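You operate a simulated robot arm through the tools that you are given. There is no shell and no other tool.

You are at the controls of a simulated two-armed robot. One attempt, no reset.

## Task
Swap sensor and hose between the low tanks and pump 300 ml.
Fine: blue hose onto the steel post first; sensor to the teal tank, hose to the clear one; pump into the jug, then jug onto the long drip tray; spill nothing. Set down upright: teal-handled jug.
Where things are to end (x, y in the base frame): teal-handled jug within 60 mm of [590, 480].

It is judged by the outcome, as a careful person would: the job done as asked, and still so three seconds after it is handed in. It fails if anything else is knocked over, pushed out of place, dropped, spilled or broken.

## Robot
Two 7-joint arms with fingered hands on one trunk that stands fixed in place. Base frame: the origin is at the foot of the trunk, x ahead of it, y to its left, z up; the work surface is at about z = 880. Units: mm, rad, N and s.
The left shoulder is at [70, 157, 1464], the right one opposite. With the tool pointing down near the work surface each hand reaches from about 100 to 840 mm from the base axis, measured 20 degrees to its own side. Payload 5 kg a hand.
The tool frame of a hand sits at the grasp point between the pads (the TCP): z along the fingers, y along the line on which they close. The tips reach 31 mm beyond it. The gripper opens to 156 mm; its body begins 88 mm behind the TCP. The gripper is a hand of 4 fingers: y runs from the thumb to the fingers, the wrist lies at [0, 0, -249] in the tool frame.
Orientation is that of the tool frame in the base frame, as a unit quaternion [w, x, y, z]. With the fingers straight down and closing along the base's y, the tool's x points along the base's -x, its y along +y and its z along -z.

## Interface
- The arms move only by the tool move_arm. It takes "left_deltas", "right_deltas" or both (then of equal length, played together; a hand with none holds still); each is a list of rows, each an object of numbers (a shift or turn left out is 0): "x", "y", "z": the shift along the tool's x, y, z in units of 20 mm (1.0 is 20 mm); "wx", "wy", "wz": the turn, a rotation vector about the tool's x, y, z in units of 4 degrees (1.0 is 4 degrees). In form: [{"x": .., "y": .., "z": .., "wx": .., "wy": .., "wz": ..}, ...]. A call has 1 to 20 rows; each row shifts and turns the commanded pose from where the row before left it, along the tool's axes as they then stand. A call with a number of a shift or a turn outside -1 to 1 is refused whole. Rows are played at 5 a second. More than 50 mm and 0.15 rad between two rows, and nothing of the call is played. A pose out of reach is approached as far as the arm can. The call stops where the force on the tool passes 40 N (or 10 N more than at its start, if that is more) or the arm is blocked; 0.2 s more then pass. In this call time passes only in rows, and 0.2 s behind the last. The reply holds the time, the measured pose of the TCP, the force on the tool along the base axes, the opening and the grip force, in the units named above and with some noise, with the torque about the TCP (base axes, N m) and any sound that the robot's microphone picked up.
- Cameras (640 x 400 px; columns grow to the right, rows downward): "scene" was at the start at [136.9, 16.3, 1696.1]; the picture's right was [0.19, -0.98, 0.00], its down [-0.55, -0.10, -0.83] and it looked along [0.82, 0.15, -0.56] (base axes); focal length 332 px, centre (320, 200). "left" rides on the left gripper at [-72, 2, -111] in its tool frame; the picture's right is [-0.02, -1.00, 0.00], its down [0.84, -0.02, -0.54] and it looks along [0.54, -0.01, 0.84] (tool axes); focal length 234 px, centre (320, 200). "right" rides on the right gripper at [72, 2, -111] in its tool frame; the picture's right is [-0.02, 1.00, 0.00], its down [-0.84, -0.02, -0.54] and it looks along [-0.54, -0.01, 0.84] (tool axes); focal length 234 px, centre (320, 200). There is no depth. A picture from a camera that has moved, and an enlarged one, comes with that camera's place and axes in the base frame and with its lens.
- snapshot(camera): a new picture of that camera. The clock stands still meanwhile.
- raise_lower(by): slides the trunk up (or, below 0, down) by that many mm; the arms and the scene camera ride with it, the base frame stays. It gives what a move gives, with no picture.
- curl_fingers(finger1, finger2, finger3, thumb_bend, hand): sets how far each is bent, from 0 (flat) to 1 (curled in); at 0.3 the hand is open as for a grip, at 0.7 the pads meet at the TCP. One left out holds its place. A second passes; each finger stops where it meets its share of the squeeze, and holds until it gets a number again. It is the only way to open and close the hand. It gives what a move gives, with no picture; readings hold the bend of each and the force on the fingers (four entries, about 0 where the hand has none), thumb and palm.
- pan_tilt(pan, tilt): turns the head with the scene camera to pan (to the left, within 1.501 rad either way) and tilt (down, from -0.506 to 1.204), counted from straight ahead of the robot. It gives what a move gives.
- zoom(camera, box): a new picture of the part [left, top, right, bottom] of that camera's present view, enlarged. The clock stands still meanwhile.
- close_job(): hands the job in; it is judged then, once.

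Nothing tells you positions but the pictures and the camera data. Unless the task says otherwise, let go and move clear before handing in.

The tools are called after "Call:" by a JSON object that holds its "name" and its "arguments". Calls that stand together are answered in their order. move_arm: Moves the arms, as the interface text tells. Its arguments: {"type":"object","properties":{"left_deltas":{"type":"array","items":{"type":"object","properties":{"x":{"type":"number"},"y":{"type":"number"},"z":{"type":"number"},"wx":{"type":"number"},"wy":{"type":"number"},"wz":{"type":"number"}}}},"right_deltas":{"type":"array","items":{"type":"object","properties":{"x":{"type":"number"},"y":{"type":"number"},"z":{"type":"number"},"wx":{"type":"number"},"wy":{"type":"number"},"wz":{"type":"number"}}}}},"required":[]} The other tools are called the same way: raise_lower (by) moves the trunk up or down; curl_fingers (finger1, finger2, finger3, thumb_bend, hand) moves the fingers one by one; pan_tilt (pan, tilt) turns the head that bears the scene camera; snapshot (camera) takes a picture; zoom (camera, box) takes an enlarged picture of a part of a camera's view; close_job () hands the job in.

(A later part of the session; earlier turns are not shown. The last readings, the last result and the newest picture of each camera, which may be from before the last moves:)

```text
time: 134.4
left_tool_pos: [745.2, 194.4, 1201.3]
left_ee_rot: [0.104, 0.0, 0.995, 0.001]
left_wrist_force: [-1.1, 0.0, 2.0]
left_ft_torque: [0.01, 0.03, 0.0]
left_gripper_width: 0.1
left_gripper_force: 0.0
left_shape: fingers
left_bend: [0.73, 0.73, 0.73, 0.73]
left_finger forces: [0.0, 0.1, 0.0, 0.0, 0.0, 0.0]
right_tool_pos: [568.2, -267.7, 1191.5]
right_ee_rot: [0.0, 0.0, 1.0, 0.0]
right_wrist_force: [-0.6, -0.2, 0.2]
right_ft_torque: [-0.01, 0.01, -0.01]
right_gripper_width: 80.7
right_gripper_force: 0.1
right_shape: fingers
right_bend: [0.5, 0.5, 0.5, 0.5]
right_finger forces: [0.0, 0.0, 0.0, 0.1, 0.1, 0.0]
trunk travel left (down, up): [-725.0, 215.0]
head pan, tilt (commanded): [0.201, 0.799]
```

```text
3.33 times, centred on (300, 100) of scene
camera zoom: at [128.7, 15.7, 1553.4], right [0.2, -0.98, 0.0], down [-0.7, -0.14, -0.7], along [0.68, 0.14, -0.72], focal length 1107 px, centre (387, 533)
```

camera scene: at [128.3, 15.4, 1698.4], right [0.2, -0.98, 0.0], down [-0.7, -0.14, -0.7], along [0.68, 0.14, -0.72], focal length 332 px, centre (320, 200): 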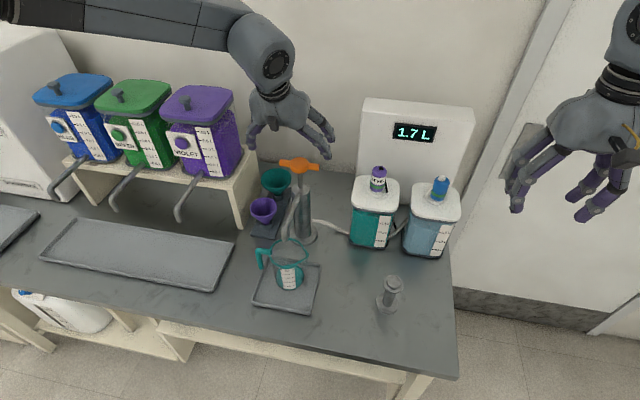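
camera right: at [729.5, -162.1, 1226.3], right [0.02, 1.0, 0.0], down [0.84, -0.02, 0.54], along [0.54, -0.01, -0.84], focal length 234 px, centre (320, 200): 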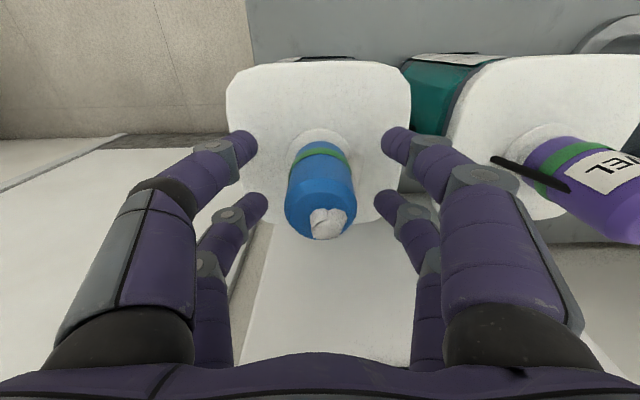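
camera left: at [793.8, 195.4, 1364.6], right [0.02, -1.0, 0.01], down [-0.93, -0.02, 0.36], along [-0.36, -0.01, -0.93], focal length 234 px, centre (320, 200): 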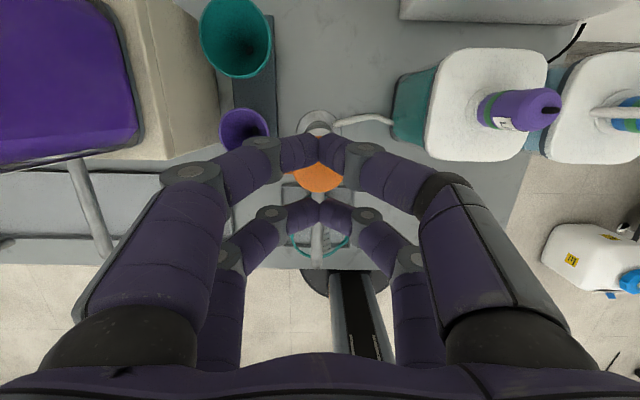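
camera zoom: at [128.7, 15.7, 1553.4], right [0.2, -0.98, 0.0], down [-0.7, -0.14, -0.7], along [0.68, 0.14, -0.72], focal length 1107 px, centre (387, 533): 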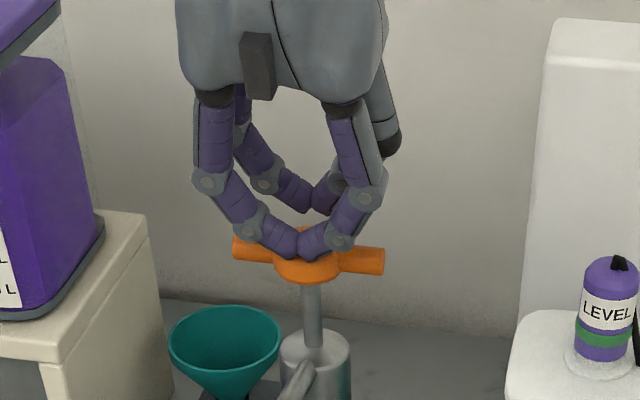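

Call:
{"name": "move_arm", "arguments": {"left_deltas": [{"z": 0.489, "x": 0.104}, {"z": 0.489, "x": 0.104}, {"z": 0.489, "x": 0.104}, {"z": 0.489, "x": 0.104}]}}

Call:
{"name": "zoom", "arguments": {"camera": "scene", "box": [240, 40, 360, 160]}}

Call:
{"name": "zoom", "arguments": {"camera": "scene", "box": [240, 180, 320, 250]}}

```text
time: 135.4
left_tool_pos: [746.3, 194.8, 1161.6]
left_ee_rot: [0.104, -0.001, 0.995, 0.001]
left_wrist_force: [0.1, -0.6, 5.7]
left_ft_torque: [-0.01, 0.15, 0.0]
left_gripper_width: 0.0
left_gripper_force: 0.0
left_shape: fingers
left_bend: [0.73, 0.74, 0.74, 0.73]
left_finger forces: [0.0, 0.1, 0.0, 0.0, 0.0, 0.0]
right_tool_pos: [568.3, -268.9, 1191.7]
right_ee_rot: [0.0, 0.0, 1.0, -0.001]
right_wrist_force: [0.4, 0.4, -0.4]
right_ft_torque: [-0.01, 0.06, 0.01]
right_gripper_width: 80.3
right_gripper_force: 0.1
right_shape: fingers
right_bend: [0.5, 0.5, 0.5, 0.5]
right_finger forces: [0.1, 0.0, 0.0, 0.1, 0.0, 0.1]
trunk travel left (down, up): [-725.0, 215.0]
head pan, tilt (commanded): [0.201, 0.799]
heard: click
```

```text
3.33 times, centred on (300, 100) of scene
camera zoom: at [128.5, 15.5, 1553.4], right [0.2, -0.98, 0.0], down [-0.7, -0.14, -0.7], along [0.68, 0.14, -0.72], focal length 1107 px, centre (387, 533)
```

zoom: 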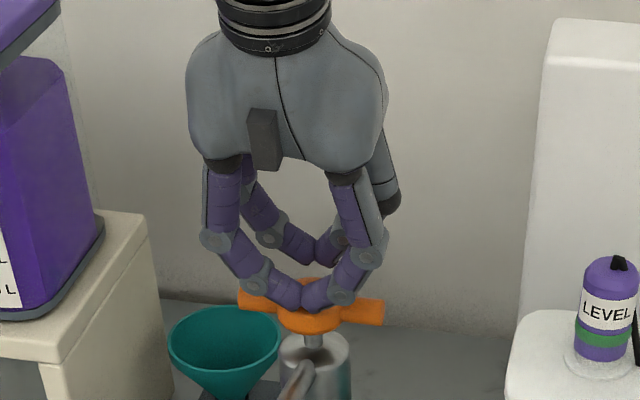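

```text
5.71 times, centred on (280, 215) of scene
camera zoom: at [128.5, 15.5, 1553.4], right [0.2, -0.98, 0.0], down [-0.7, -0.14, -0.7], along [0.68, 0.14, -0.72], focal length 1897 px, centre (549, 114)
```

zoom: 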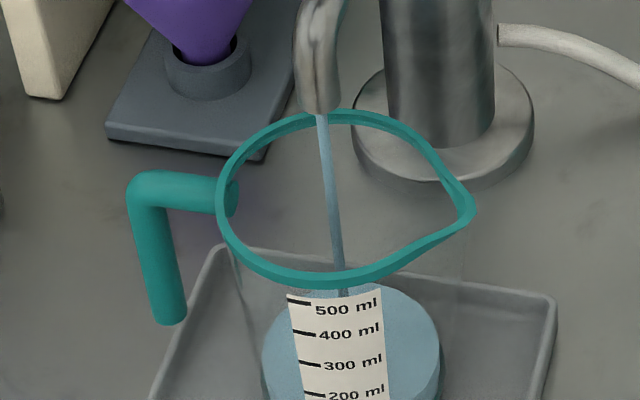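

A click again, and a stream falls into the jug. I look at the whole jug to read the level.

Call:
{"name": "zoom", "arguments": {"camera": "scene", "box": [250, 205, 320, 265]}}

Call:
{"name": "move_arm", "arguments": {"left_deltas": [{"z": 0.1, "x": 0.02}]}}

Call:
{"name": "zoom", "arguments": {"camera": "scene", "box": [250, 205, 320, 265]}}

```text
6.67 times, centred on (285, 235) of scene
camera zoom: at [128.5, 15.5, 1553.4], right [0.2, -0.98, 0.0], down [-0.7, -0.14, -0.7], along [0.68, 0.14, -0.72], focal length 2214 px, centre (553, -33)
```

zoom: 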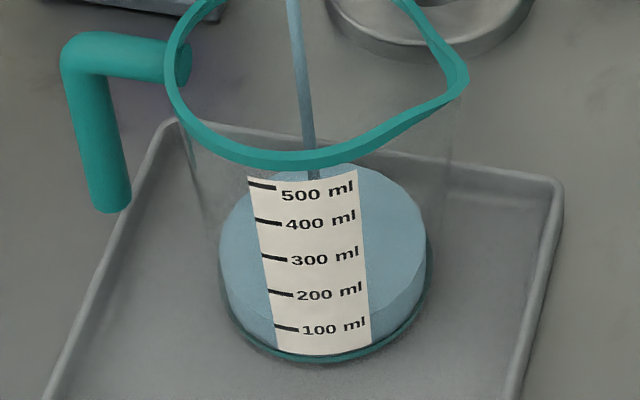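

```text
time: 135.8
left_tool_pos: [744.6, 194.0, 1158.5]
left_ee_rot: [0.105, 0.0, 0.994, 0.0]
left_wrist_force: [-0.8, -0.4, 5.9]
left_ft_torque: [-0.01, 0.12, 0.0]
left_gripper_width: 0.2
left_gripper_force: 0.1
left_shape: fingers
left_bend: [0.73, 0.74, 0.74, 0.73]
left_finger forces: [0.1, 0.1, 0.0, 0.0, 0.0, 0.0]
right_tool_pos: [569.1, -268.1, 1190.8]
right_ee_rot: [0.0, 0.0, 1.0, -0.001]
right_wrist_force: [-0.4, 0.0, 0.5]
right_ft_torque: [0.03, -0.01, 0.0]
right_gripper_width: 80.3
right_gripper_force: 0.0
right_shape: fingers
right_bend: [0.5, 0.5, 0.5, 0.5]
right_finger forces: [0.0, 0.1, 0.0, 0.1, 0.0, 0.0]
trunk travel left (down, up): [-725.0, 215.0]
head pan, tilt (commanded): [0.201, 0.799]
```

```text
6.67 times, centred on (285, 235) of scene
camera zoom: at [127.9, 15.3, 1553.4], right [0.2, -0.98, 0.0], down [-0.7, -0.14, -0.7], along [0.68, 0.14, -0.72], focal length 2214 px, centre (553, -33)
```

zoom: 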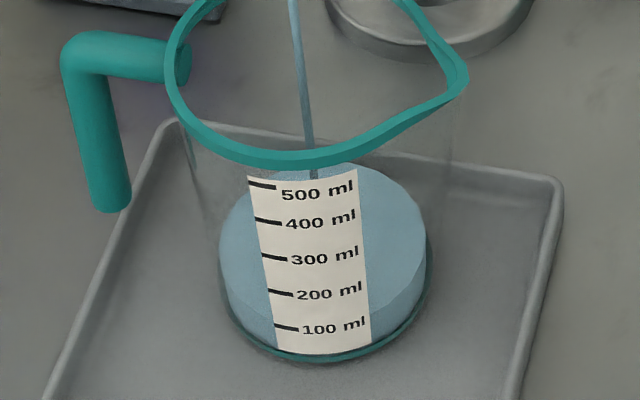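

Call:
{"name": "zoom", "arguments": {"camera": "scene", "box": [270, 232, 306, 262]}}

Call:
{"name": "move_arm", "arguments": {"left_deltas": [{"z": 0.1, "x": 0.02}, {"z": 0.1, "x": 0.02}]}}

Call:
{"name": "zoom", "arguments": {"camera": "scene", "box": [270, 232, 306, 262]}}

```text
13.33 times, centred on (288, 247) of scene
camera zoom: at [127.9, 15.3, 1553.4], right [0.2, -0.98, 0.0], down [-0.7, -0.14, -0.7], along [0.68, 0.14, -0.72], focal length 4427 px, centre (747, -427)
```

zoom: 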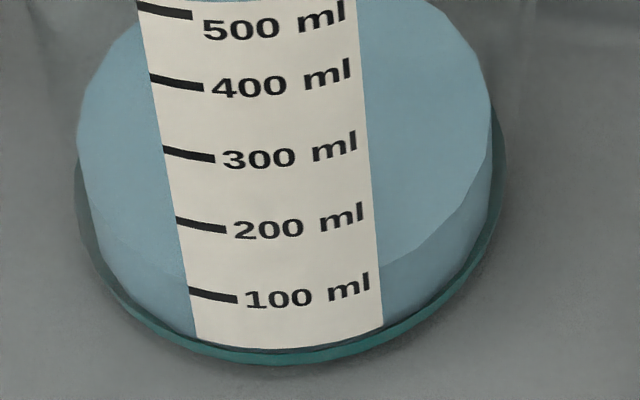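

```text
time: 136.4
left_tool_pos: [744.3, 194.8, 1153.5]
left_ee_rot: [0.105, -0.001, 0.994, 0.0]
left_wrist_force: [-0.4, -2.0, 6.4]
left_ft_torque: [-0.04, 0.17, 0.05]
left_gripper_width: 0.0
left_gripper_force: 0.1
left_shape: fingers
left_bend: [0.73, 0.74, 0.74, 0.73]
left_finger forces: [0.0, 0.1, 0.0, 0.0, 0.0, 0.0]
right_tool_pos: [568.1, -269.1, 1192.2]
right_ee_rot: [0.0, 0.0, 1.0, 0.0]
right_wrist_force: [-0.4, -0.9, -0.3]
right_ft_torque: [0.04, 0.0, -0.02]
right_gripper_width: 80.5
right_gripper_force: 0.1
right_shape: fingers
right_bend: [0.5, 0.5, 0.5, 0.5]
right_finger forces: [0.0, 0.1, 0.0, 0.0, 0.0, 0.0]
trunk travel left (down, up): [-725.0, 215.0]
head pan, tilt (commanded): [0.201, 0.799]
```

```text
13.33 times, centred on (288, 247) of scene
camera zoom: at [127.7, 14.8, 1553.5], right [0.2, -0.98, 0.0], down [-0.7, -0.14, -0.7], along [0.68, 0.14, -0.72], focal length 4427 px, centre (747, -427)
```

zoom: 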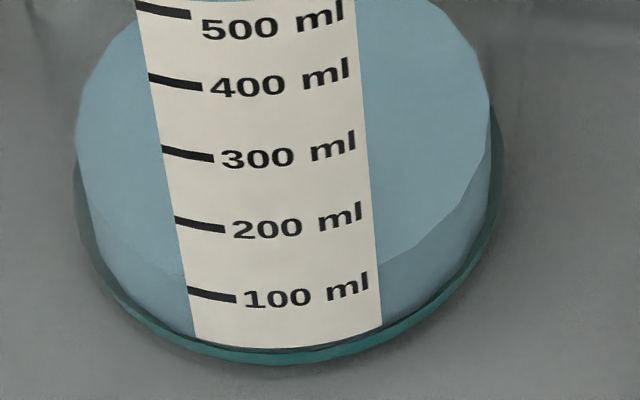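

The surface stands at about 120 ml after two clicks, so about 60 ml per stroke. I raise the fist and see whether the handle follows.

Call:
{"name": "move_arm", "arguments": {"left_deltas": [{"z": -0.489, "x": -0.104}, {"z": -0.489, "x": -0.104}, {"z": -0.489, "x": -0.104}, {"z": -0.489, "x": -0.104}, {"z": -0.489, "x": -0.104}]}}

Call:
{"name": "zoom", "arguments": {"camera": "scene", "box": [240, 40, 360, 160]}}

Call:
{"name": "zoom", "arguments": {"camera": "scene", "box": [270, 232, 306, 262]}}

```text
time: 137.6
left_tool_pos: [747.4, 194.3, 1202.3]
left_ee_rot: [0.105, 0.0, 0.994, 0.0]
left_wrist_force: [0.8, 0.7, 1.4]
left_ft_torque: [0.0, 0.02, 0.02]
left_gripper_width: 0.1
left_gripper_force: 0.1
left_shape: fingers
left_bend: [0.73, 0.74, 0.74, 0.73]
left_finger forces: [0.0, 0.1, 0.1, 0.1, 0.1, 0.0]
right_tool_pos: [567.5, -268.4, 1191.9]
right_ee_rot: [0.0, 0.0, 1.0, 0.0]
right_wrist_force: [0.4, -0.3, -0.3]
right_ft_torque: [-0.03, -0.02, 0.0]
right_gripper_width: 80.5
right_gripper_force: 0.1
right_shape: fingers
right_bend: [0.5, 0.5, 0.5, 0.5]
right_finger forces: [0.1, 0.1, 0.0, 0.0, 0.0, 0.0]
trunk travel left (down, up): [-725.0, 215.0]
head pan, tilt (commanded): [0.201, 0.799]
```

```text
3.33 times, centred on (300, 100) of scene
camera zoom: at [128.6, 15.7, 1553.3], right [0.2, -0.98, 0.0], down [-0.7, -0.14, -0.7], along [0.68, 0.14, -0.72], focal length 1107 px, centre (387, 533)
```

zoom: 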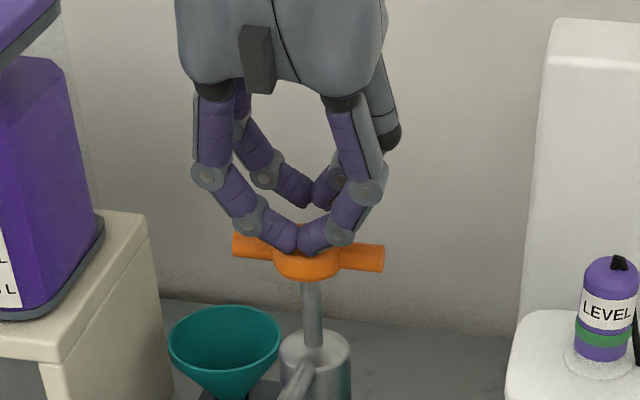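

```text
13.33 times, centred on (288, 247) of scene
camera zoom: at [128.6, 15.7, 1553.3], right [0.2, -0.98, 0.0], down [-0.7, -0.14, -0.7], along [0.68, 0.14, -0.72], focal length 4427 px, centre (747, -427)
```

zoom: 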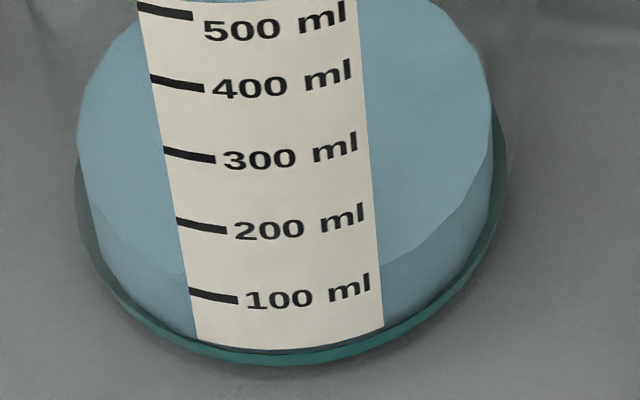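

The handle springs back with my fist. Third stroke: I lift a touch more so it is fully up, then press to the click.

Call:
{"name": "move_arm", "arguments": {"left_deltas": [{"z": -0.489, "x": -0.104}, {"z": 0.489, "x": 0.104}, {"z": 0.489, "x": 0.104}, {"z": 0.489, "x": 0.104}, {"z": 0.489, "x": 0.104}, {"z": 0.489, "x": 0.104}]}}

Call:
{"name": "zoom", "arguments": {"camera": "scene", "box": [270, 232, 306, 262]}}

Call:
{"name": "zoom", "arguments": {"camera": "scene", "box": [240, 40, 360, 160]}}

```text
time: 139.0
left_tool_pos: [744.2, 196.2, 1163.9]
left_ee_rot: [0.104, -0.001, 0.995, 0.0]
left_wrist_force: [0.5, -1.3, 6.2]
left_ft_torque: [-0.05, 0.09, 0.01]
left_gripper_width: 0.0
left_gripper_force: 0.0
left_shape: fingers
left_bend: [0.73, 0.74, 0.74, 0.73]
left_finger forces: [0.1, 0.0, 0.0, 0.0, 0.0, 0.1]
right_tool_pos: [568.5, -267.7, 1192.3]
right_ee_rot: [0.0, 0.0, 1.0, 0.0]
right_wrist_force: [1.1, -0.5, -0.1]
right_ft_torque: [0.01, 0.01, 0.0]
right_gripper_width: 80.4
right_gripper_force: 0.0
right_shape: fingers
right_bend: [0.5, 0.5, 0.5, 0.5]
right_finger forces: [0.0, 0.0, 0.0, 0.1, 0.0, 0.0]
trunk travel left (down, up): [-725.0, 215.0]
head pan, tilt (commanded): [0.201, 0.799]
heard: click
```

```text
13.33 times, centred on (288, 247) of scene
camera zoom: at [128.3, 15.3, 1553.4], right [0.2, -0.98, 0.0], down [-0.7, -0.14, -0.7], along [0.68, 0.14, -0.72], focal length 4427 px, centre (747, -427)
```

zoom: 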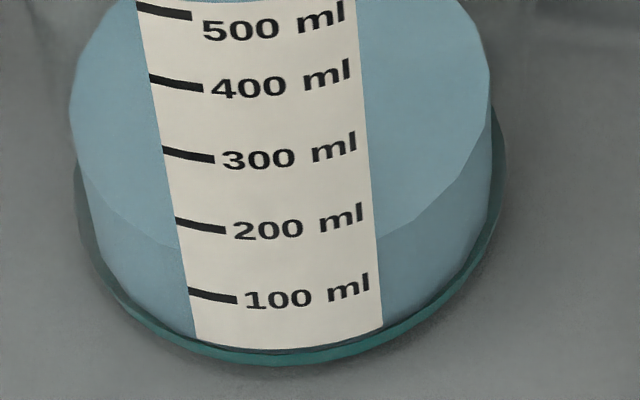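

```text
3.33 times, centred on (300, 100) of scene
camera zoom: at [128.3, 15.3, 1553.4], right [0.2, -0.98, 0.0], down [-0.7, -0.14, -0.7], along [0.68, 0.14, -0.72], focal length 1107 px, centre (387, 533)
```

zoom: 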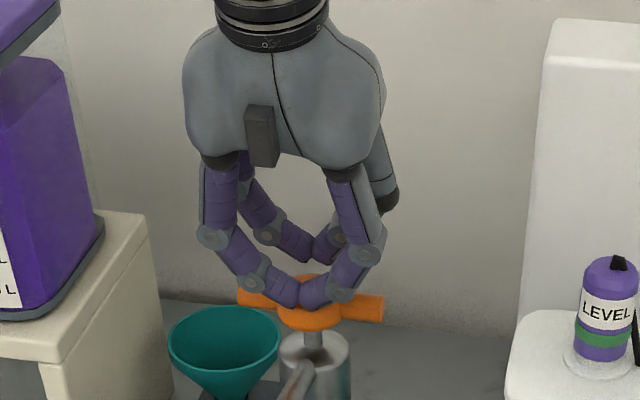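

Call:
{"name": "move_arm", "arguments": {"left_deltas": [{"z": 0.05}, {"z": 0.05}]}}

Call:
{"name": "zoom", "arguments": {"camera": "scene", "box": [270, 232, 306, 262]}}

Call:
{"name": "zoom", "arguments": {"camera": "scene", "box": [250, 185, 320, 265]}}

```text
time: 139.6
left_tool_pos: [744.4, 194.9, 1162.2]
left_ee_rot: [0.105, 0.0, 0.995, -0.001]
left_wrist_force: [-3.1, -1.1, 4.7]
left_ft_torque: [0.01, 0.19, 0.03]
left_gripper_width: 0.0
left_gripper_force: 0.0
left_shape: fingers
left_bend: [0.73, 0.74, 0.74, 0.73]
left_finger forces: [0.0, 0.0, 0.0, 0.0, 0.1, 0.0]
right_tool_pos: [566.9, -267.5, 1191.8]
right_ee_rot: [0.002, 0.001, 1.0, 0.0]
right_wrist_force: [0.0, 0.5, -0.6]
right_ft_torque: [0.01, 0.01, 0.03]
right_gripper_width: 80.3
right_gripper_force: 0.0
right_shape: fingers
right_bend: [0.5, 0.5, 0.5, 0.5]
right_finger forces: [0.0, 0.0, 0.1, 0.1, 0.0, 0.0]
trunk travel left (down, up): [-725.0, 215.0]
head pan, tilt (commanded): [0.201, 0.799]
```

```text
13.33 times, centred on (288, 247) of scene
camera zoom: at [127.3, 15.4, 1553.5], right [0.2, -0.98, 0.0], down [-0.7, -0.14, -0.7], along [0.68, 0.14, -0.72], focal length 4427 px, centre (747, -427)
```

zoom: 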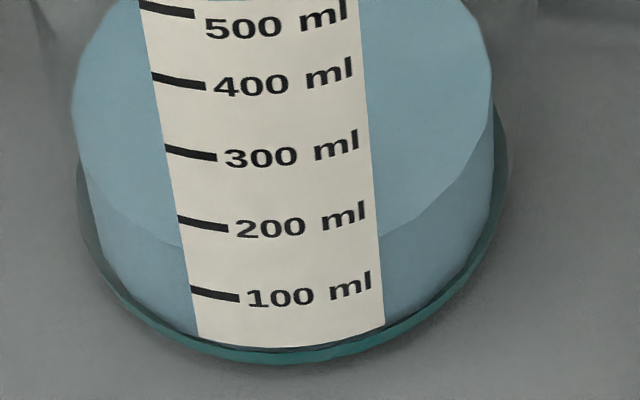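

```text
5.00 times, centred on (285, 225) of scene
camera zoom: at [127.3, 15.4, 1553.5], right [0.2, -0.98, 0.0], down [-0.7, -0.14, -0.7], along [0.68, 0.14, -0.72], focal length 1660 px, centre (495, 75)
```

zoom: 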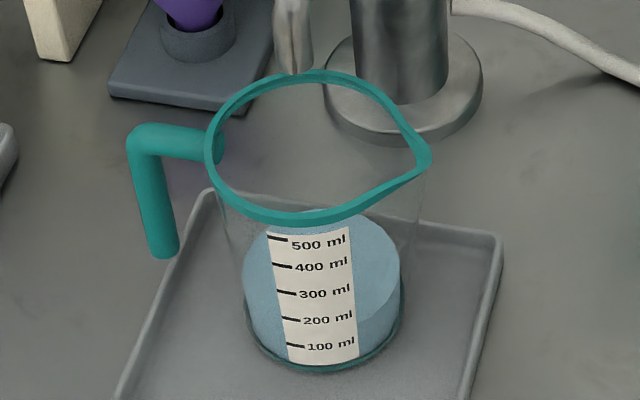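

The level is about 158 ml and the handle may not be fully down yet. I press on to the same depth as the second stroke and compare.

Call:
{"name": "move_arm", "arguments": {"left_deltas": [{"z": 0.24, "x": 0.05}, {"z": 0.24, "x": 0.05}]}}

Call:
{"name": "zoom", "arguments": {"camera": "scene", "box": [270, 232, 306, 262]}}

Call:
{"name": "zoom", "arguments": {"camera": "scene", "box": [240, 40, 360, 160]}}

```text
time: 140.2
left_tool_pos: [745.0, 195.3, 1153.2]
left_ee_rot: [0.105, -0.001, 0.994, -0.001]
left_wrist_force: [-3.7, 0.6, 6.4]
left_ft_torque: [0.05, 0.23, -0.01]
left_gripper_width: 0.0
left_gripper_force: 0.0
left_shape: fingers
left_bend: [0.73, 0.74, 0.74, 0.73]
left_finger forces: [0.0, 0.0, 0.1, 0.0, 0.0, 0.0]
right_tool_pos: [567.7, -268.2, 1191.4]
right_ee_rot: [0.001, 0.001, 1.0, 0.0]
right_wrist_force: [-0.4, 0.0, -0.7]
right_ft_torque: [-0.02, 0.01, 0.01]
right_gripper_width: 80.5
right_gripper_force: 0.0
right_shape: fingers
right_bend: [0.5, 0.5, 0.5, 0.5]
right_finger forces: [0.1, 0.0, 0.0, 0.0, 0.0, 0.0]
trunk travel left (down, up): [-725.0, 215.0]
head pan, tilt (commanded): [0.201, 0.799]
```

```text
13.33 times, centred on (288, 247) of scene
camera zoom: at [127.2, 15.7, 1553.5], right [0.2, -0.98, 0.0], down [-0.7, -0.14, -0.7], along [0.68, 0.14, -0.72], focal length 4427 px, centre (747, -427)
```

zoom: 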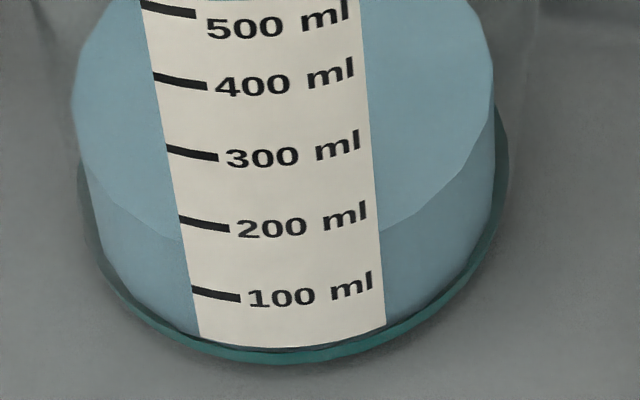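

```text
3.33 times, centred on (300, 100) of scene
camera zoom: at [127.2, 15.7, 1553.5], right [0.2, -0.98, 0.0], down [-0.7, -0.14, -0.7], along [0.68, 0.14, -0.72], focal length 1107 px, centre (387, 533)
```

zoom: 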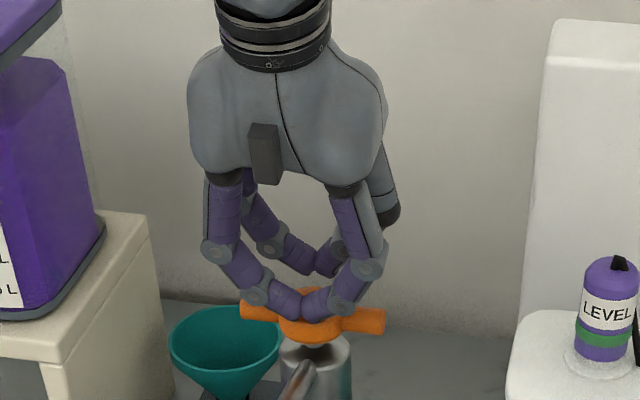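

Allowing for the wall thickness the true level is about 150 ml, i.e. 50 ml per full stroke. I press a little more to find the hard bottom.

Call:
{"name": "move_arm", "arguments": {"left_deltas": [{"z": 0.15, "x": 0.03}]}}

Call:
{"name": "move_arm", "arguments": {"left_deltas": [{"z": 0.15, "x": 0.03}]}}

Call:
{"name": "zoom", "arguments": {"camera": "scene", "box": [270, 232, 306, 262]}}

```text
time: 140.6
left_tool_pos: [745.0, 194.1, 1150.9]
left_ee_rot: [0.106, -0.001, 0.994, 0.0]
left_wrist_force: [-3.3, 1.7, 10.3]
left_ft_torque: [0.05, 0.27, -0.06]
left_gripper_width: 0.1
left_gripper_force: 0.1
left_shape: fingers
left_bend: [0.73, 0.74, 0.74, 0.73]
left_finger forces: [0.1, 0.1, 0.0, 0.0, 0.0, 0.0]
right_tool_pos: [567.4, -267.3, 1192.2]
right_ee_rot: [0.001, 0.0, 1.0, 0.0]
right_wrist_force: [0.0, 1.1, 0.1]
right_ft_torque: [0.03, -0.01, 0.01]
right_gripper_width: 80.2
right_gripper_force: 0.0
right_shape: fingers
right_bend: [0.5, 0.5, 0.5, 0.5]
right_finger forces: [0.0, 0.0, 0.1, 0.1, 0.0, 0.0]
trunk travel left (down, up): [-725.0, 215.0]
head pan, tilt (commanded): [0.201, 0.799]
```

```text
time: 141.0
left_tool_pos: [744.7, 195.0, 1148.4]
left_ee_rot: [0.107, -0.001, 0.994, -0.001]
left_wrist_force: [-4.1, 1.3, 19.5]
left_ft_torque: [0.07, 0.46, -0.05]
left_gripper_width: 0.0
left_gripper_force: 16.5
left_shape: fingers
left_bend: [0.73, 0.75, 0.74, 0.73]
left_finger forces: [0.1, 17.9, 15.0, 0.0, 0.0, 0.0]
right_tool_pos: [566.9, -268.3, 1194.2]
right_ee_rot: [0.002, 0.0, 1.0, 0.0]
right_wrist_force: [0.2, -0.7, -0.5]
right_ft_torque: [-0.01, -0.03, -0.04]
right_gripper_width: 80.6
right_gripper_force: 0.0
right_shape: fingers
right_bend: [0.5, 0.5, 0.5, 0.5]
right_finger forces: [0.1, 0.1, 0.0, 0.0, 0.0, 0.0]
trunk travel left (down, up): [-725.0, 215.0]
head pan, tilt (commanded): [0.201, 0.799]
```

```text
13.33 times, centred on (288, 247) of scene
camera zoom: at [125.0, 15.3, 1553.9], right [0.2, -0.98, 0.0], down [-0.7, -0.14, -0.7], along [0.68, 0.14, -0.72], focal length 4427 px, centre (747, -427)
```

zoom: 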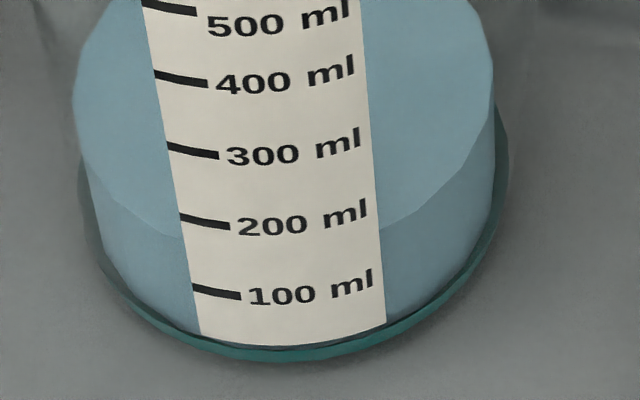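

The handle is at the hard bottom (about 20 N). Fourth stroke: all the way up, then all the way down.

Call:
{"name": "move_arm", "arguments": {"left_deltas": [{"z": -0.489, "x": -0.104}, {"z": -0.489, "x": -0.104}, {"z": -0.489, "x": -0.104}, {"z": -0.489, "x": -0.104}, {"z": -0.489, "x": -0.104}, {"z": -0.489, "x": -0.104}, {}, {}]}}

Call:
{"name": "zoom", "arguments": {"camera": "scene", "box": [240, 40, 360, 160]}}

Call:
{"name": "zoom", "arguments": {"camera": "scene", "box": [270, 232, 306, 262]}}

```text
time: 142.8
left_tool_pos: [747.0, 194.3, 1206.9]
left_ee_rot: [0.105, 0.0, 0.995, 0.0]
left_wrist_force: [-0.7, -0.1, 1.1]
left_ft_torque: [0.04, 0.0, 0.04]
left_gripper_width: 0.0
left_gripper_force: 0.1
left_shape: fingers
left_bend: [0.73, 0.74, 0.74, 0.73]
left_finger forces: [0.0, 0.0, 0.1, 0.0, 0.0, 0.0]
right_tool_pos: [569.5, -269.6, 1191.5]
right_ee_rot: [0.0, 0.0, 1.0, 0.0]
right_wrist_force: [-0.3, -0.2, 0.8]
right_ft_torque: [0.01, 0.0, 0.01]
right_gripper_width: 80.5
right_gripper_force: 0.0
right_shape: fingers
right_bend: [0.5, 0.5, 0.5, 0.5]
right_finger forces: [0.0, 0.1, 0.0, 0.1, 0.0, 0.0]
trunk travel left (down, up): [-725.0, 215.0]
head pan, tilt (commanded): [0.201, 0.799]
```

```text
3.33 times, centred on (300, 100) of scene
camera zoom: at [128.8, 15.7, 1553.3], right [0.2, -0.98, 0.0], down [-0.7, -0.14, -0.7], along [0.68, 0.14, -0.72], focal length 1107 px, centre (387, 533)
```

zoom: 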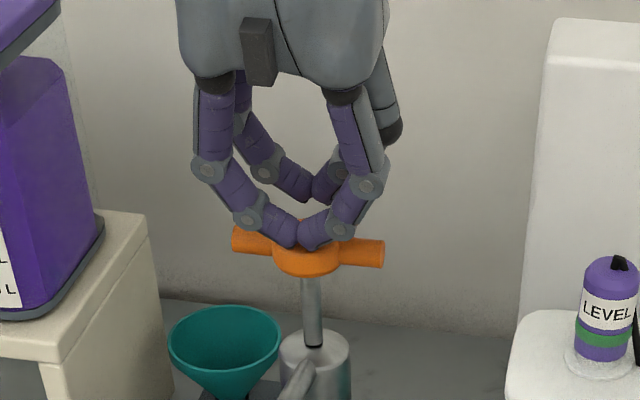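

```text
13.33 times, centred on (288, 247) of scene
camera zoom: at [128.8, 15.7, 1553.3], right [0.2, -0.98, 0.0], down [-0.7, -0.14, -0.7], along [0.68, 0.14, -0.72], focal length 4427 px, centre (747, -427)
```

zoom: 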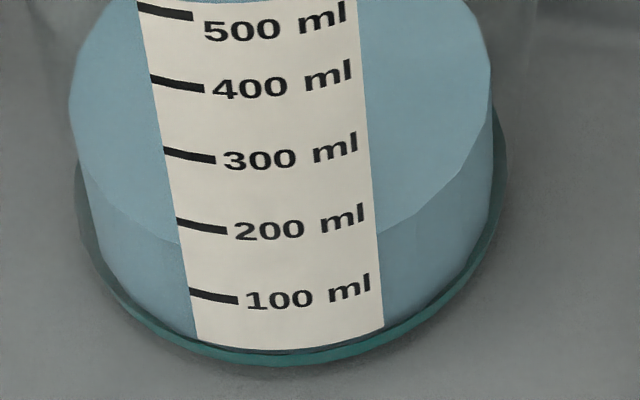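

Call:
{"name": "move_arm", "arguments": {"left_deltas": [{"z": 0.489, "x": 0.104}, {"z": 0.489, "x": 0.104}, {"z": 0.489, "x": 0.104}, {"z": 0.489, "x": 0.104}, {"z": 0.489, "x": 0.104}, {"z": 0.35, "x": 0.075}, {}, {}]}}

Call:
{"name": "zoom", "arguments": {"camera": "scene", "box": [270, 232, 306, 262]}}

```text
time: 144.6
left_tool_pos: [745.5, 194.9, 1150.6]
left_ee_rot: [0.106, 0.0, 0.994, -0.001]
left_wrist_force: [1.6, -1.0, 11.7]
left_ft_torque: [-0.04, 0.16, 0.0]
left_gripper_width: 0.0
left_gripper_force: 0.0
left_shape: fingers
left_bend: [0.73, 0.74, 0.74, 0.73]
left_finger forces: [0.1, 0.0, 0.0, 0.1, 0.0, 0.1]
right_tool_pos: [568.2, -268.8, 1191.6]
right_ee_rot: [0.001, 0.0, 1.0, -0.001]
right_wrist_force: [-0.3, 0.5, -0.3]
right_ft_torque: [0.01, -0.02, -0.03]
right_gripper_width: 80.6
right_gripper_force: 0.1
right_shape: fingers
right_bend: [0.5, 0.5, 0.5, 0.5]
right_finger forces: [0.0, 0.1, 0.1, 0.1, 0.0, 0.0]
trunk travel left (down, up): [-725.0, 215.0]
head pan, tilt (commanded): [0.201, 0.799]
heard: click
```

```text
13.33 times, centred on (288, 247) of scene
camera zoom: at [127.4, 15.2, 1553.5], right [0.2, -0.98, 0.0], down [-0.7, -0.14, -0.7], along [0.68, 0.14, -0.72], focal length 4427 px, centre (747, -427)
```

zoom: 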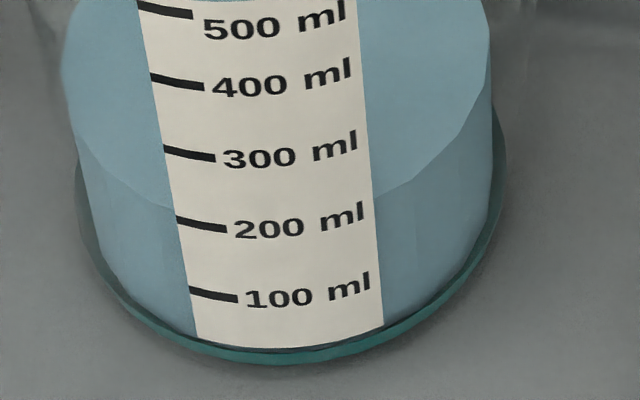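

Four strokes read about 200 ml after the wall correction, so 50 ml per stroke is confirmed. Fifth stroke.

Call:
{"name": "move_arm", "arguments": {"left_deltas": [{"z": -0.489, "x": -0.104}, {"z": -0.489, "x": -0.104}, {"z": -0.489, "x": -0.104}, {"z": -0.489, "x": -0.104}, {"z": -0.489, "x": -0.104}, {"z": -0.45, "x": -0.096}, {}, {}]}}

Call:
{"name": "zoom", "arguments": {"camera": "scene", "box": [240, 40, 360, 160]}}

Call:
{"name": "move_arm", "arguments": {"left_deltas": [{"z": 0.489, "x": 0.104}, {"z": 0.489, "x": 0.104}, {"z": 0.489, "x": 0.104}, {"z": 0.489, "x": 0.104}, {"z": 0.489, "x": 0.104}, {"z": 0.4, "x": 0.085}, {}, {}]}}

Call:
{"name": "zoom", "arguments": {"camera": "scene", "box": [270, 232, 306, 262]}}

```text
time: 146.4
left_tool_pos: [747.8, 194.4, 1207.7]
left_ee_rot: [0.104, 0.0, 0.995, 0.0]
left_wrist_force: [0.4, 0.6, 0.0]
left_ft_torque: [0.03, 0.02, 0.01]
left_gripper_width: 0.2
left_gripper_force: 0.0
left_shape: fingers
left_bend: [0.73, 0.74, 0.74, 0.73]
left_finger forces: [0.0, 0.0, 0.1, 0.0, 0.1, 0.0]
right_tool_pos: [568.5, -267.9, 1191.6]
right_ee_rot: [0.0, 0.001, 1.0, 0.0]
right_wrist_force: [0.9, 0.5, 0.0]
right_ft_torque: [-0.02, 0.04, -0.01]
right_gripper_width: 80.2
right_gripper_force: 0.1
right_shape: fingers
right_bend: [0.5, 0.5, 0.5, 0.5]
right_finger forces: [0.1, 0.0, 0.1, 0.1, 0.1, 0.1]
trunk travel left (down, up): [-725.0, 215.0]
head pan, tilt (commanded): [0.201, 0.799]
```

```text
3.33 times, centred on (300, 100) of scene
camera zoom: at [129.0, 15.8, 1553.3], right [0.2, -0.98, 0.0], down [-0.7, -0.14, -0.7], along [0.68, 0.14, -0.72], focal length 1107 px, centre (387, 533)
```

zoom: 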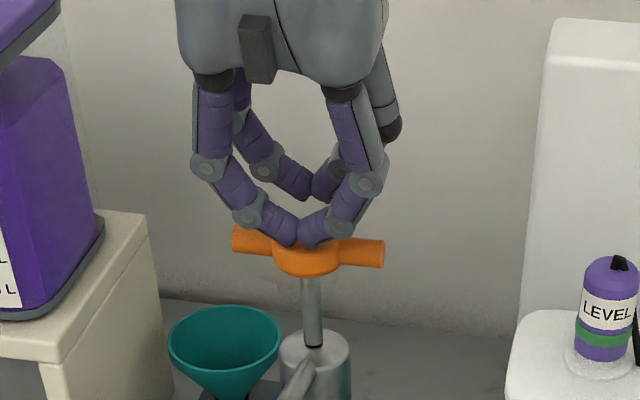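

```text
time: 148.2
left_tool_pos: [745.8, 195.1, 1150.3]
left_ee_rot: [0.106, 0.0, 0.994, 0.0]
left_wrist_force: [0.6, -1.1, 11.2]
left_ft_torque: [-0.06, 0.16, 0.04]
left_gripper_width: 0.3
left_gripper_force: 0.0
left_shape: fingers
left_bend: [0.73, 0.74, 0.74, 0.73]
left_finger forces: [0.1, 0.0, 0.0, 0.1, 0.0, 0.0]
right_tool_pos: [569.2, -268.9, 1192.3]
right_ee_rot: [0.001, 0.0, 1.0, 0.0]
right_wrist_force: [-0.2, -0.2, 0.3]
right_ft_torque: [0.01, -0.01, -0.02]
right_gripper_width: 80.4
right_gripper_force: 0.0
right_shape: fingers
right_bend: [0.5, 0.5, 0.5, 0.5]
right_finger forces: [0.0, 0.1, 0.0, 0.0, 0.1, 0.0]
trunk travel left (down, up): [-725.0, 215.0]
head pan, tilt (commanded): [0.201, 0.799]
heard: click
```

```text
13.33 times, centred on (288, 247) of scene
camera zoom: at [127.5, 15.1, 1553.5], right [0.2, -0.98, 0.0], down [-0.7, -0.14, -0.7], along [0.68, 0.14, -0.72], focal length 4427 px, centre (747, -427)
```

zoom: 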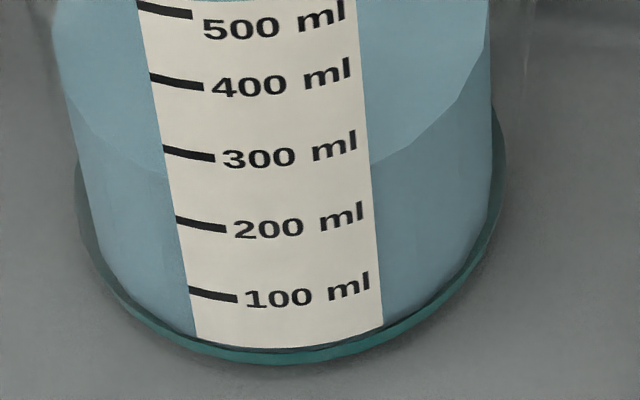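

Five strokes read about 250 ml. Sixth and last stroke.

Call:
{"name": "move_arm", "arguments": {"left_deltas": [{"z": -0.489, "x": -0.104}, {"z": -0.489, "x": -0.104}, {"z": -0.489, "x": -0.104}, {"z": -0.489, "x": -0.104}, {"z": -0.489, "x": -0.104}, {"z": -0.45, "x": -0.096}, {}, {}]}}

Call:
{"name": "zoom", "arguments": {"camera": "scene", "box": [240, 40, 360, 160]}}

Call:
{"name": "move_arm", "arguments": {"left_deltas": [{"z": 0.489, "x": 0.104}, {"z": 0.489, "x": 0.104}, {"z": 0.489, "x": 0.104}, {"z": 0.489, "x": 0.104}, {"z": 0.489, "x": 0.104}, {"z": 0.42, "x": 0.09}, {}, {}]}}

Call:
{"name": "zoom", "arguments": {"camera": "scene", "box": [270, 232, 306, 262]}}

```text
time: 150.0
left_tool_pos: [748.3, 195.7, 1208.6]
left_ee_rot: [0.104, 0.0, 0.995, 0.0]
left_wrist_force: [-0.2, 0.5, -0.1]
left_ft_torque: [0.0, 0.05, 0.01]
left_gripper_width: 0.0
left_gripper_force: 0.1
left_shape: fingers
left_bend: [0.73, 0.74, 0.74, 0.73]
left_finger forces: [0.0, 0.0, 0.1, 0.0, 0.0, 0.0]
right_tool_pos: [569.7, -268.4, 1191.1]
right_ee_rot: [0.0, 0.0, 1.0, 0.001]
right_wrist_force: [0.4, -0.3, -0.8]
right_ft_torque: [-0.03, -0.02, -0.03]
right_gripper_width: 80.3
right_gripper_force: 0.1
right_shape: fingers
right_bend: [0.5, 0.5, 0.5, 0.5]
right_finger forces: [0.1, 0.1, 0.0, 0.1, 0.0, 0.0]
trunk travel left (down, up): [-725.0, 215.0]
head pan, tilt (commanded): [0.201, 0.799]
```

```text
3.33 times, centred on (300, 100) of scene
camera zoom: at [128.8, 15.7, 1553.3], right [0.2, -0.98, 0.0], down [-0.7, -0.14, -0.7], along [0.68, 0.14, -0.72], focal length 1107 px, centre (387, 533)
```

zoom: 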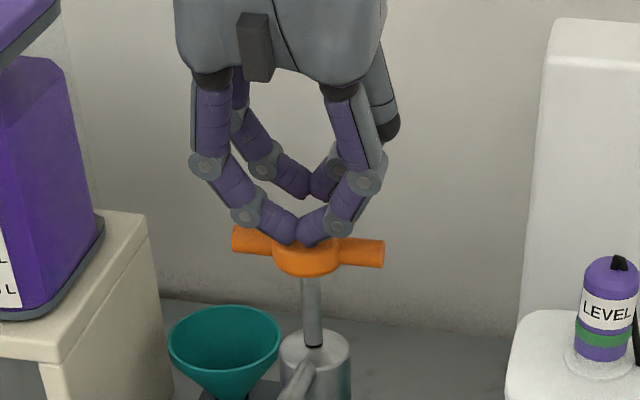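

```text
time: 151.8
left_tool_pos: [747.0, 194.8, 1151.4]
left_ee_rot: [0.105, 0.0, 0.994, 0.0]
left_wrist_force: [-0.1, -1.2, 8.6]
left_ft_torque: [-0.06, 0.16, 0.02]
left_gripper_width: 0.0
left_gripper_force: 0.1
left_shape: fingers
left_bend: [0.73, 0.74, 0.74, 0.73]
left_finger forces: [0.0, 0.1, 0.1, 0.0, 0.1, 0.0]
right_tool_pos: [569.0, -269.4, 1191.9]
right_ee_rot: [0.0, -0.001, 1.0, 0.0]
right_wrist_force: [1.3, 0.8, 0.3]
right_ft_torque: [-0.01, 0.0, 0.0]
right_gripper_width: 80.2
right_gripper_force: 0.1
right_shape: fingers
right_bend: [0.5, 0.5, 0.5, 0.5]
right_finger forces: [0.0, 0.1, 0.0, 0.1, 0.0, 0.0]
trunk travel left (down, up): [-725.0, 215.0]
head pan, tilt (commanded): [0.201, 0.799]
heard: click
```

```text
13.33 times, centred on (288, 247) of scene
camera zoom: at [127.8, 15.1, 1553.5], right [0.2, -0.98, 0.0], down [-0.7, -0.14, -0.7], along [0.68, 0.14, -0.72], focal length 4427 px, centre (747, -427)
```

zoom: 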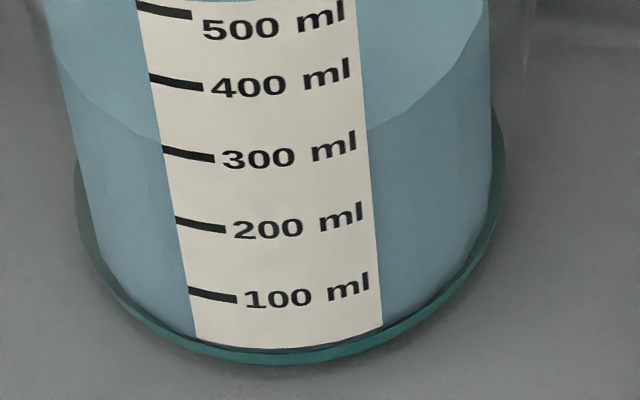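

Six strokes; the true level reads about 300 ml. I press the last millimetre, then look from a wider view.

Call:
{"name": "move_arm", "arguments": {"left_deltas": [{"z": 0.1, "x": 0.02}, {}, {}]}}

Call:
{"name": "zoom", "arguments": {"camera": "scene", "box": [250, 185, 320, 265]}}

Call:
{"name": "zoom", "arguments": {"camera": "scene", "box": [270, 225, 306, 255]}}

```text
time: 152.6
left_tool_pos: [744.6, 194.4, 1150.4]
left_ee_rot: [0.107, -0.001, 0.994, 0.0]
left_wrist_force: [1.3, 1.3, 16.1]
left_ft_torque: [0.06, 0.25, -0.02]
left_gripper_width: 0.0
left_gripper_force: 8.3
left_shape: fingers
left_bend: [0.73, 0.74, 0.74, 0.73]
left_finger forces: [0.0, 16.5, 0.0, 0.0, 0.1, 0.1]
right_tool_pos: [567.9, -268.5, 1191.0]
right_ee_rot: [0.0, 0.0, 1.0, 0.0]
right_wrist_force: [0.9, 0.3, 1.0]
right_ft_torque: [-0.03, 0.03, -0.01]
right_gripper_width: 80.5
right_gripper_force: 0.2
right_shape: fingers
right_bend: [0.5, 0.5, 0.5, 0.5]
right_finger forces: [0.0, 0.0, 0.0, 0.0, 0.0, 0.0]
trunk travel left (down, up): [-725.0, 215.0]
head pan, tilt (commanded): [0.201, 0.799]
```

```text
5.00 times, centred on (285, 225) of scene
camera zoom: at [126.8, 15.2, 1553.6], right [0.2, -0.98, 0.0], down [-0.7, -0.14, -0.7], along [0.68, 0.14, -0.72], focal length 1660 px, centre (495, 75)
```

zoom: 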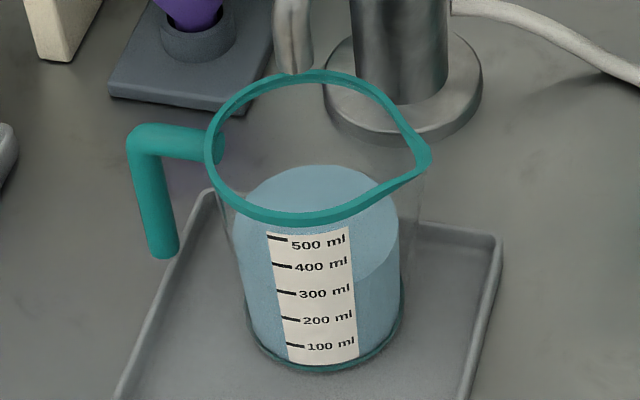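

```text
13.33 times, centred on (288, 240) of scene
camera zoom: at [126.8, 15.2, 1553.6], right [0.2, -0.98, 0.0], down [-0.7, -0.14, -0.7], along [0.68, 0.14, -0.72], focal length 4427 px, centre (747, -333)
```

zoom: 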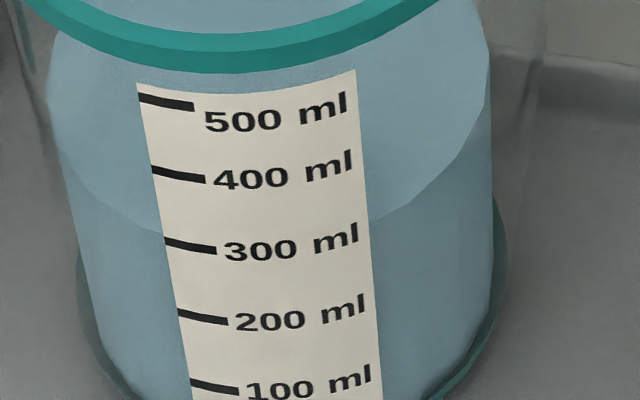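

The level reads about 300 ml on two views. Now I lift the fist off the pump and withdraw the left hand up and back toward the robot.

Call:
{"name": "move_arm", "arguments": {"left_deltas": [{"z": -0.489, "x": -0.104}, {"z": -0.489, "x": -0.104}, {"z": -0.489, "x": -0.104}, {"z": -0.489, "x": -0.104}, {"z": -0.489, "x": -0.104}, {"z": -0.489, "x": -0.104}, {"z": -0.9, "x": -0.19}, {"z": -0.9, "x": -0.19}, {"x": 0.9}, {"x": 0.9}, {"x": 0.9}, {"x": 0.9}, {"x": 0.9}, {"x": 0.9}, {"x": 0.9}, {"x": 0.9}, {"x": 0.9}, {"x": 0.9}]}}

Call:
{"name": "snapshot", "arguments": {"camera": "scene"}}

Call:
{"name": "zoom", "arguments": {"camera": "scene", "box": [250, 185, 320, 265]}}

```text
time: 156.4
left_tool_pos: [570.5, 194.9, 1206.4]
left_ee_rot: [0.106, -0.001, 0.994, 0.0]
left_wrist_force: [0.0, 0.6, 0.1]
left_ft_torque: [-0.01, -0.02, -0.04]
left_gripper_width: 0.2
left_gripper_force: 0.0
left_shape: fingers
left_bend: [0.73, 0.74, 0.74, 0.73]
left_finger forces: [0.1, 0.0, 0.1, 0.0, 0.0, 0.1]
right_tool_pos: [568.2, -268.3, 1192.2]
right_ee_rot: [0.0, 0.0, 1.0, 0.0]
right_wrist_force: [-0.6, 0.8, 1.0]
right_ft_torque: [-0.01, -0.02, 0.03]
right_gripper_width: 80.4
right_gripper_force: 0.1
right_shape: fingers
right_bend: [0.5, 0.5, 0.5, 0.5]
right_finger forces: [0.0, 0.1, 0.1, 0.0, 0.1, 0.0]
trunk travel left (down, up): [-725.0, 215.0]
head pan, tilt (commanded): [0.201, 0.799]
```

```text
taken
camera scene: at [128.0, 15.8, 1553.4], right [0.2, -0.98, 0.0], down [-0.7, -0.14, -0.7], along [0.68, 0.14, -0.72], focal length 332 px, centre (320, 200)
```

scene: 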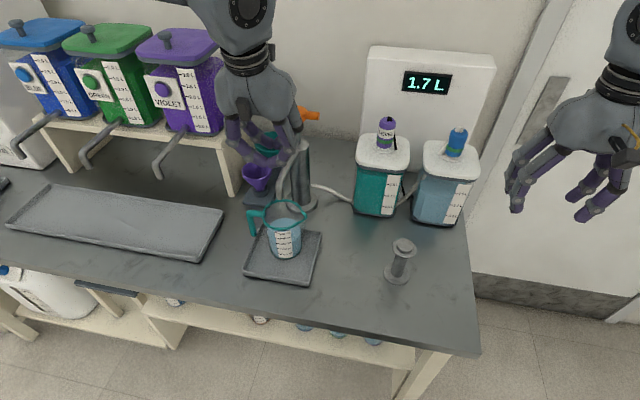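

```text
5.00 times, centred on (285, 225) of scene
camera zoom: at [128.0, 15.8, 1553.4], right [0.2, -0.98, 0.0], down [-0.7, -0.14, -0.7], along [0.68, 0.14, -0.72], focal length 1660 px, centre (495, 75)
```

zoom: 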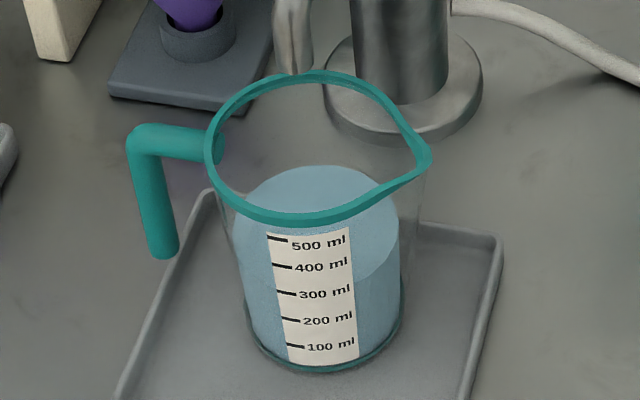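

Everything stands as before. I raise the trunk for a better arm posture, then bring the left hand down in front of the jug at a distance.

Call:
{"name": "raise_lower", "arguments": {"by": 125}}

Call:
{"name": "move_arm", "arguments": {"left_deltas": [{"x": 0.88, "z": -0.19}, {"x": 0.88, "z": -0.19}, {"x": 0.88, "z": -0.19}, {"x": 0.88, "z": -0.19}, {"x": 0.88, "z": -0.19}, {"x": 0.2, "z": 0.94}, {"x": 0.2, "z": 0.94}, {"x": 0.2, "z": 0.94}, {"x": 0.2, "z": 0.94}, {"x": 0.2, "z": 0.94}, {"x": 0.2, "z": 0.94}, {"x": 0.2, "z": 0.94}, {"x": 0.2, "z": 0.94}, {"x": 0.2, "z": 0.94}, {"x": 0.2, "z": 0.94}, {"x": 0.2, "z": 0.94}]}}

Call:
{"name": "snapshot", "arguments": {"camera": "scene"}}

Call:
{"name": "snapshot", "arguments": {"camera": "left"}}

```text
time: 157.9
left_tool_pos: [572.5, 195.9, 1331.6]
left_ee_rot: [0.104, 0.0, 0.995, 0.001]
left_wrist_force: [0.2, 0.2, 0.0]
left_ft_torque: [-0.01, 0.02, 0.01]
left_gripper_width: 0.0
left_gripper_force: 0.1
left_shape: fingers
left_bend: [0.73, 0.74, 0.74, 0.73]
left_finger forces: [0.0, 0.0, 0.0, 0.1, 0.0, 0.0]
right_tool_pos: [570.4, -267.9, 1316.2]
right_ee_rot: [0.0, 0.0, 1.0, 0.0]
right_wrist_force: [-0.6, -1.6, -0.1]
right_ft_torque: [0.01, -0.01, -0.01]
right_gripper_width: 80.4
right_gripper_force: 0.0
right_shape: fingers
right_bend: [0.5, 0.5, 0.5, 0.5]
right_finger forces: [0.0, 0.0, 0.1, 0.0, 0.1, 0.0]
trunk travel left (down, up): [-850.0, 90.0]
head pan, tilt (commanded): [0.201, 0.799]
```

```text
time: 161.3
left_tool_pos: [483.2, 194.1, 1119.9]
left_ee_rot: [0.104, 0.0, 0.995, 0.0]
left_wrist_force: [0.7, 0.2, -0.9]
left_ft_torque: [0.02, 0.03, 0.03]
left_gripper_width: 0.0
left_gripper_force: 0.0
left_shape: fingers
left_bend: [0.73, 0.74, 0.74, 0.73]
left_finger forces: [0.0, 0.0, 0.1, 0.1, 0.0, 0.1]
right_tool_pos: [570.3, -268.2, 1316.9]
right_ee_rot: [0.0, 0.0, 1.0, -0.001]
right_wrist_force: [-0.3, 0.1, -0.1]
right_ft_torque: [0.0, -0.01, -0.04]
right_gripper_width: 80.2
right_gripper_force: 0.1
right_shape: fingers
right_bend: [0.5, 0.5, 0.5, 0.5]
right_finger forces: [0.0, 0.0, 0.0, 0.0, 0.0, 0.0]
trunk travel left (down, up): [-850.0, 90.0]
head pan, tilt (commanded): [0.201, 0.799]
```

```text
taken
camera scene: at [129.7, 15.5, 1678.3], right [0.2, -0.98, 0.0], down [-0.7, -0.14, -0.7], along [0.68, 0.14, -0.72], focal length 332 px, centre (320, 200)
```

scene: 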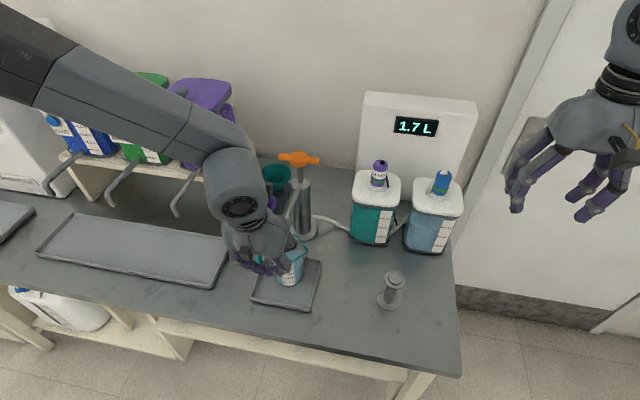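

```text
taken
camera left: at [528.9, 195.7, 1245.5], right [0.02, -1.0, 0.01], down [-0.93, -0.02, 0.36], along [-0.36, -0.01, -0.93], focal length 234 px, centre (320, 200)
```

left: 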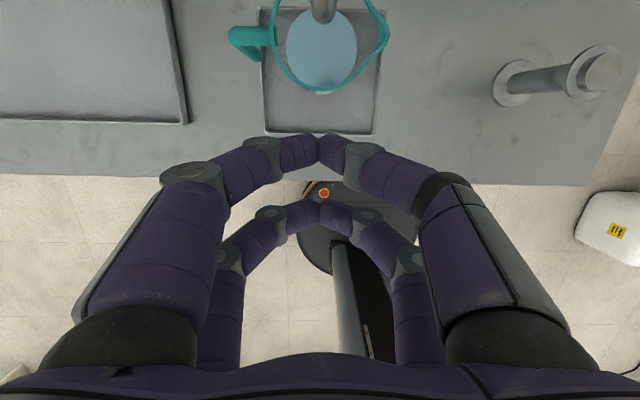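

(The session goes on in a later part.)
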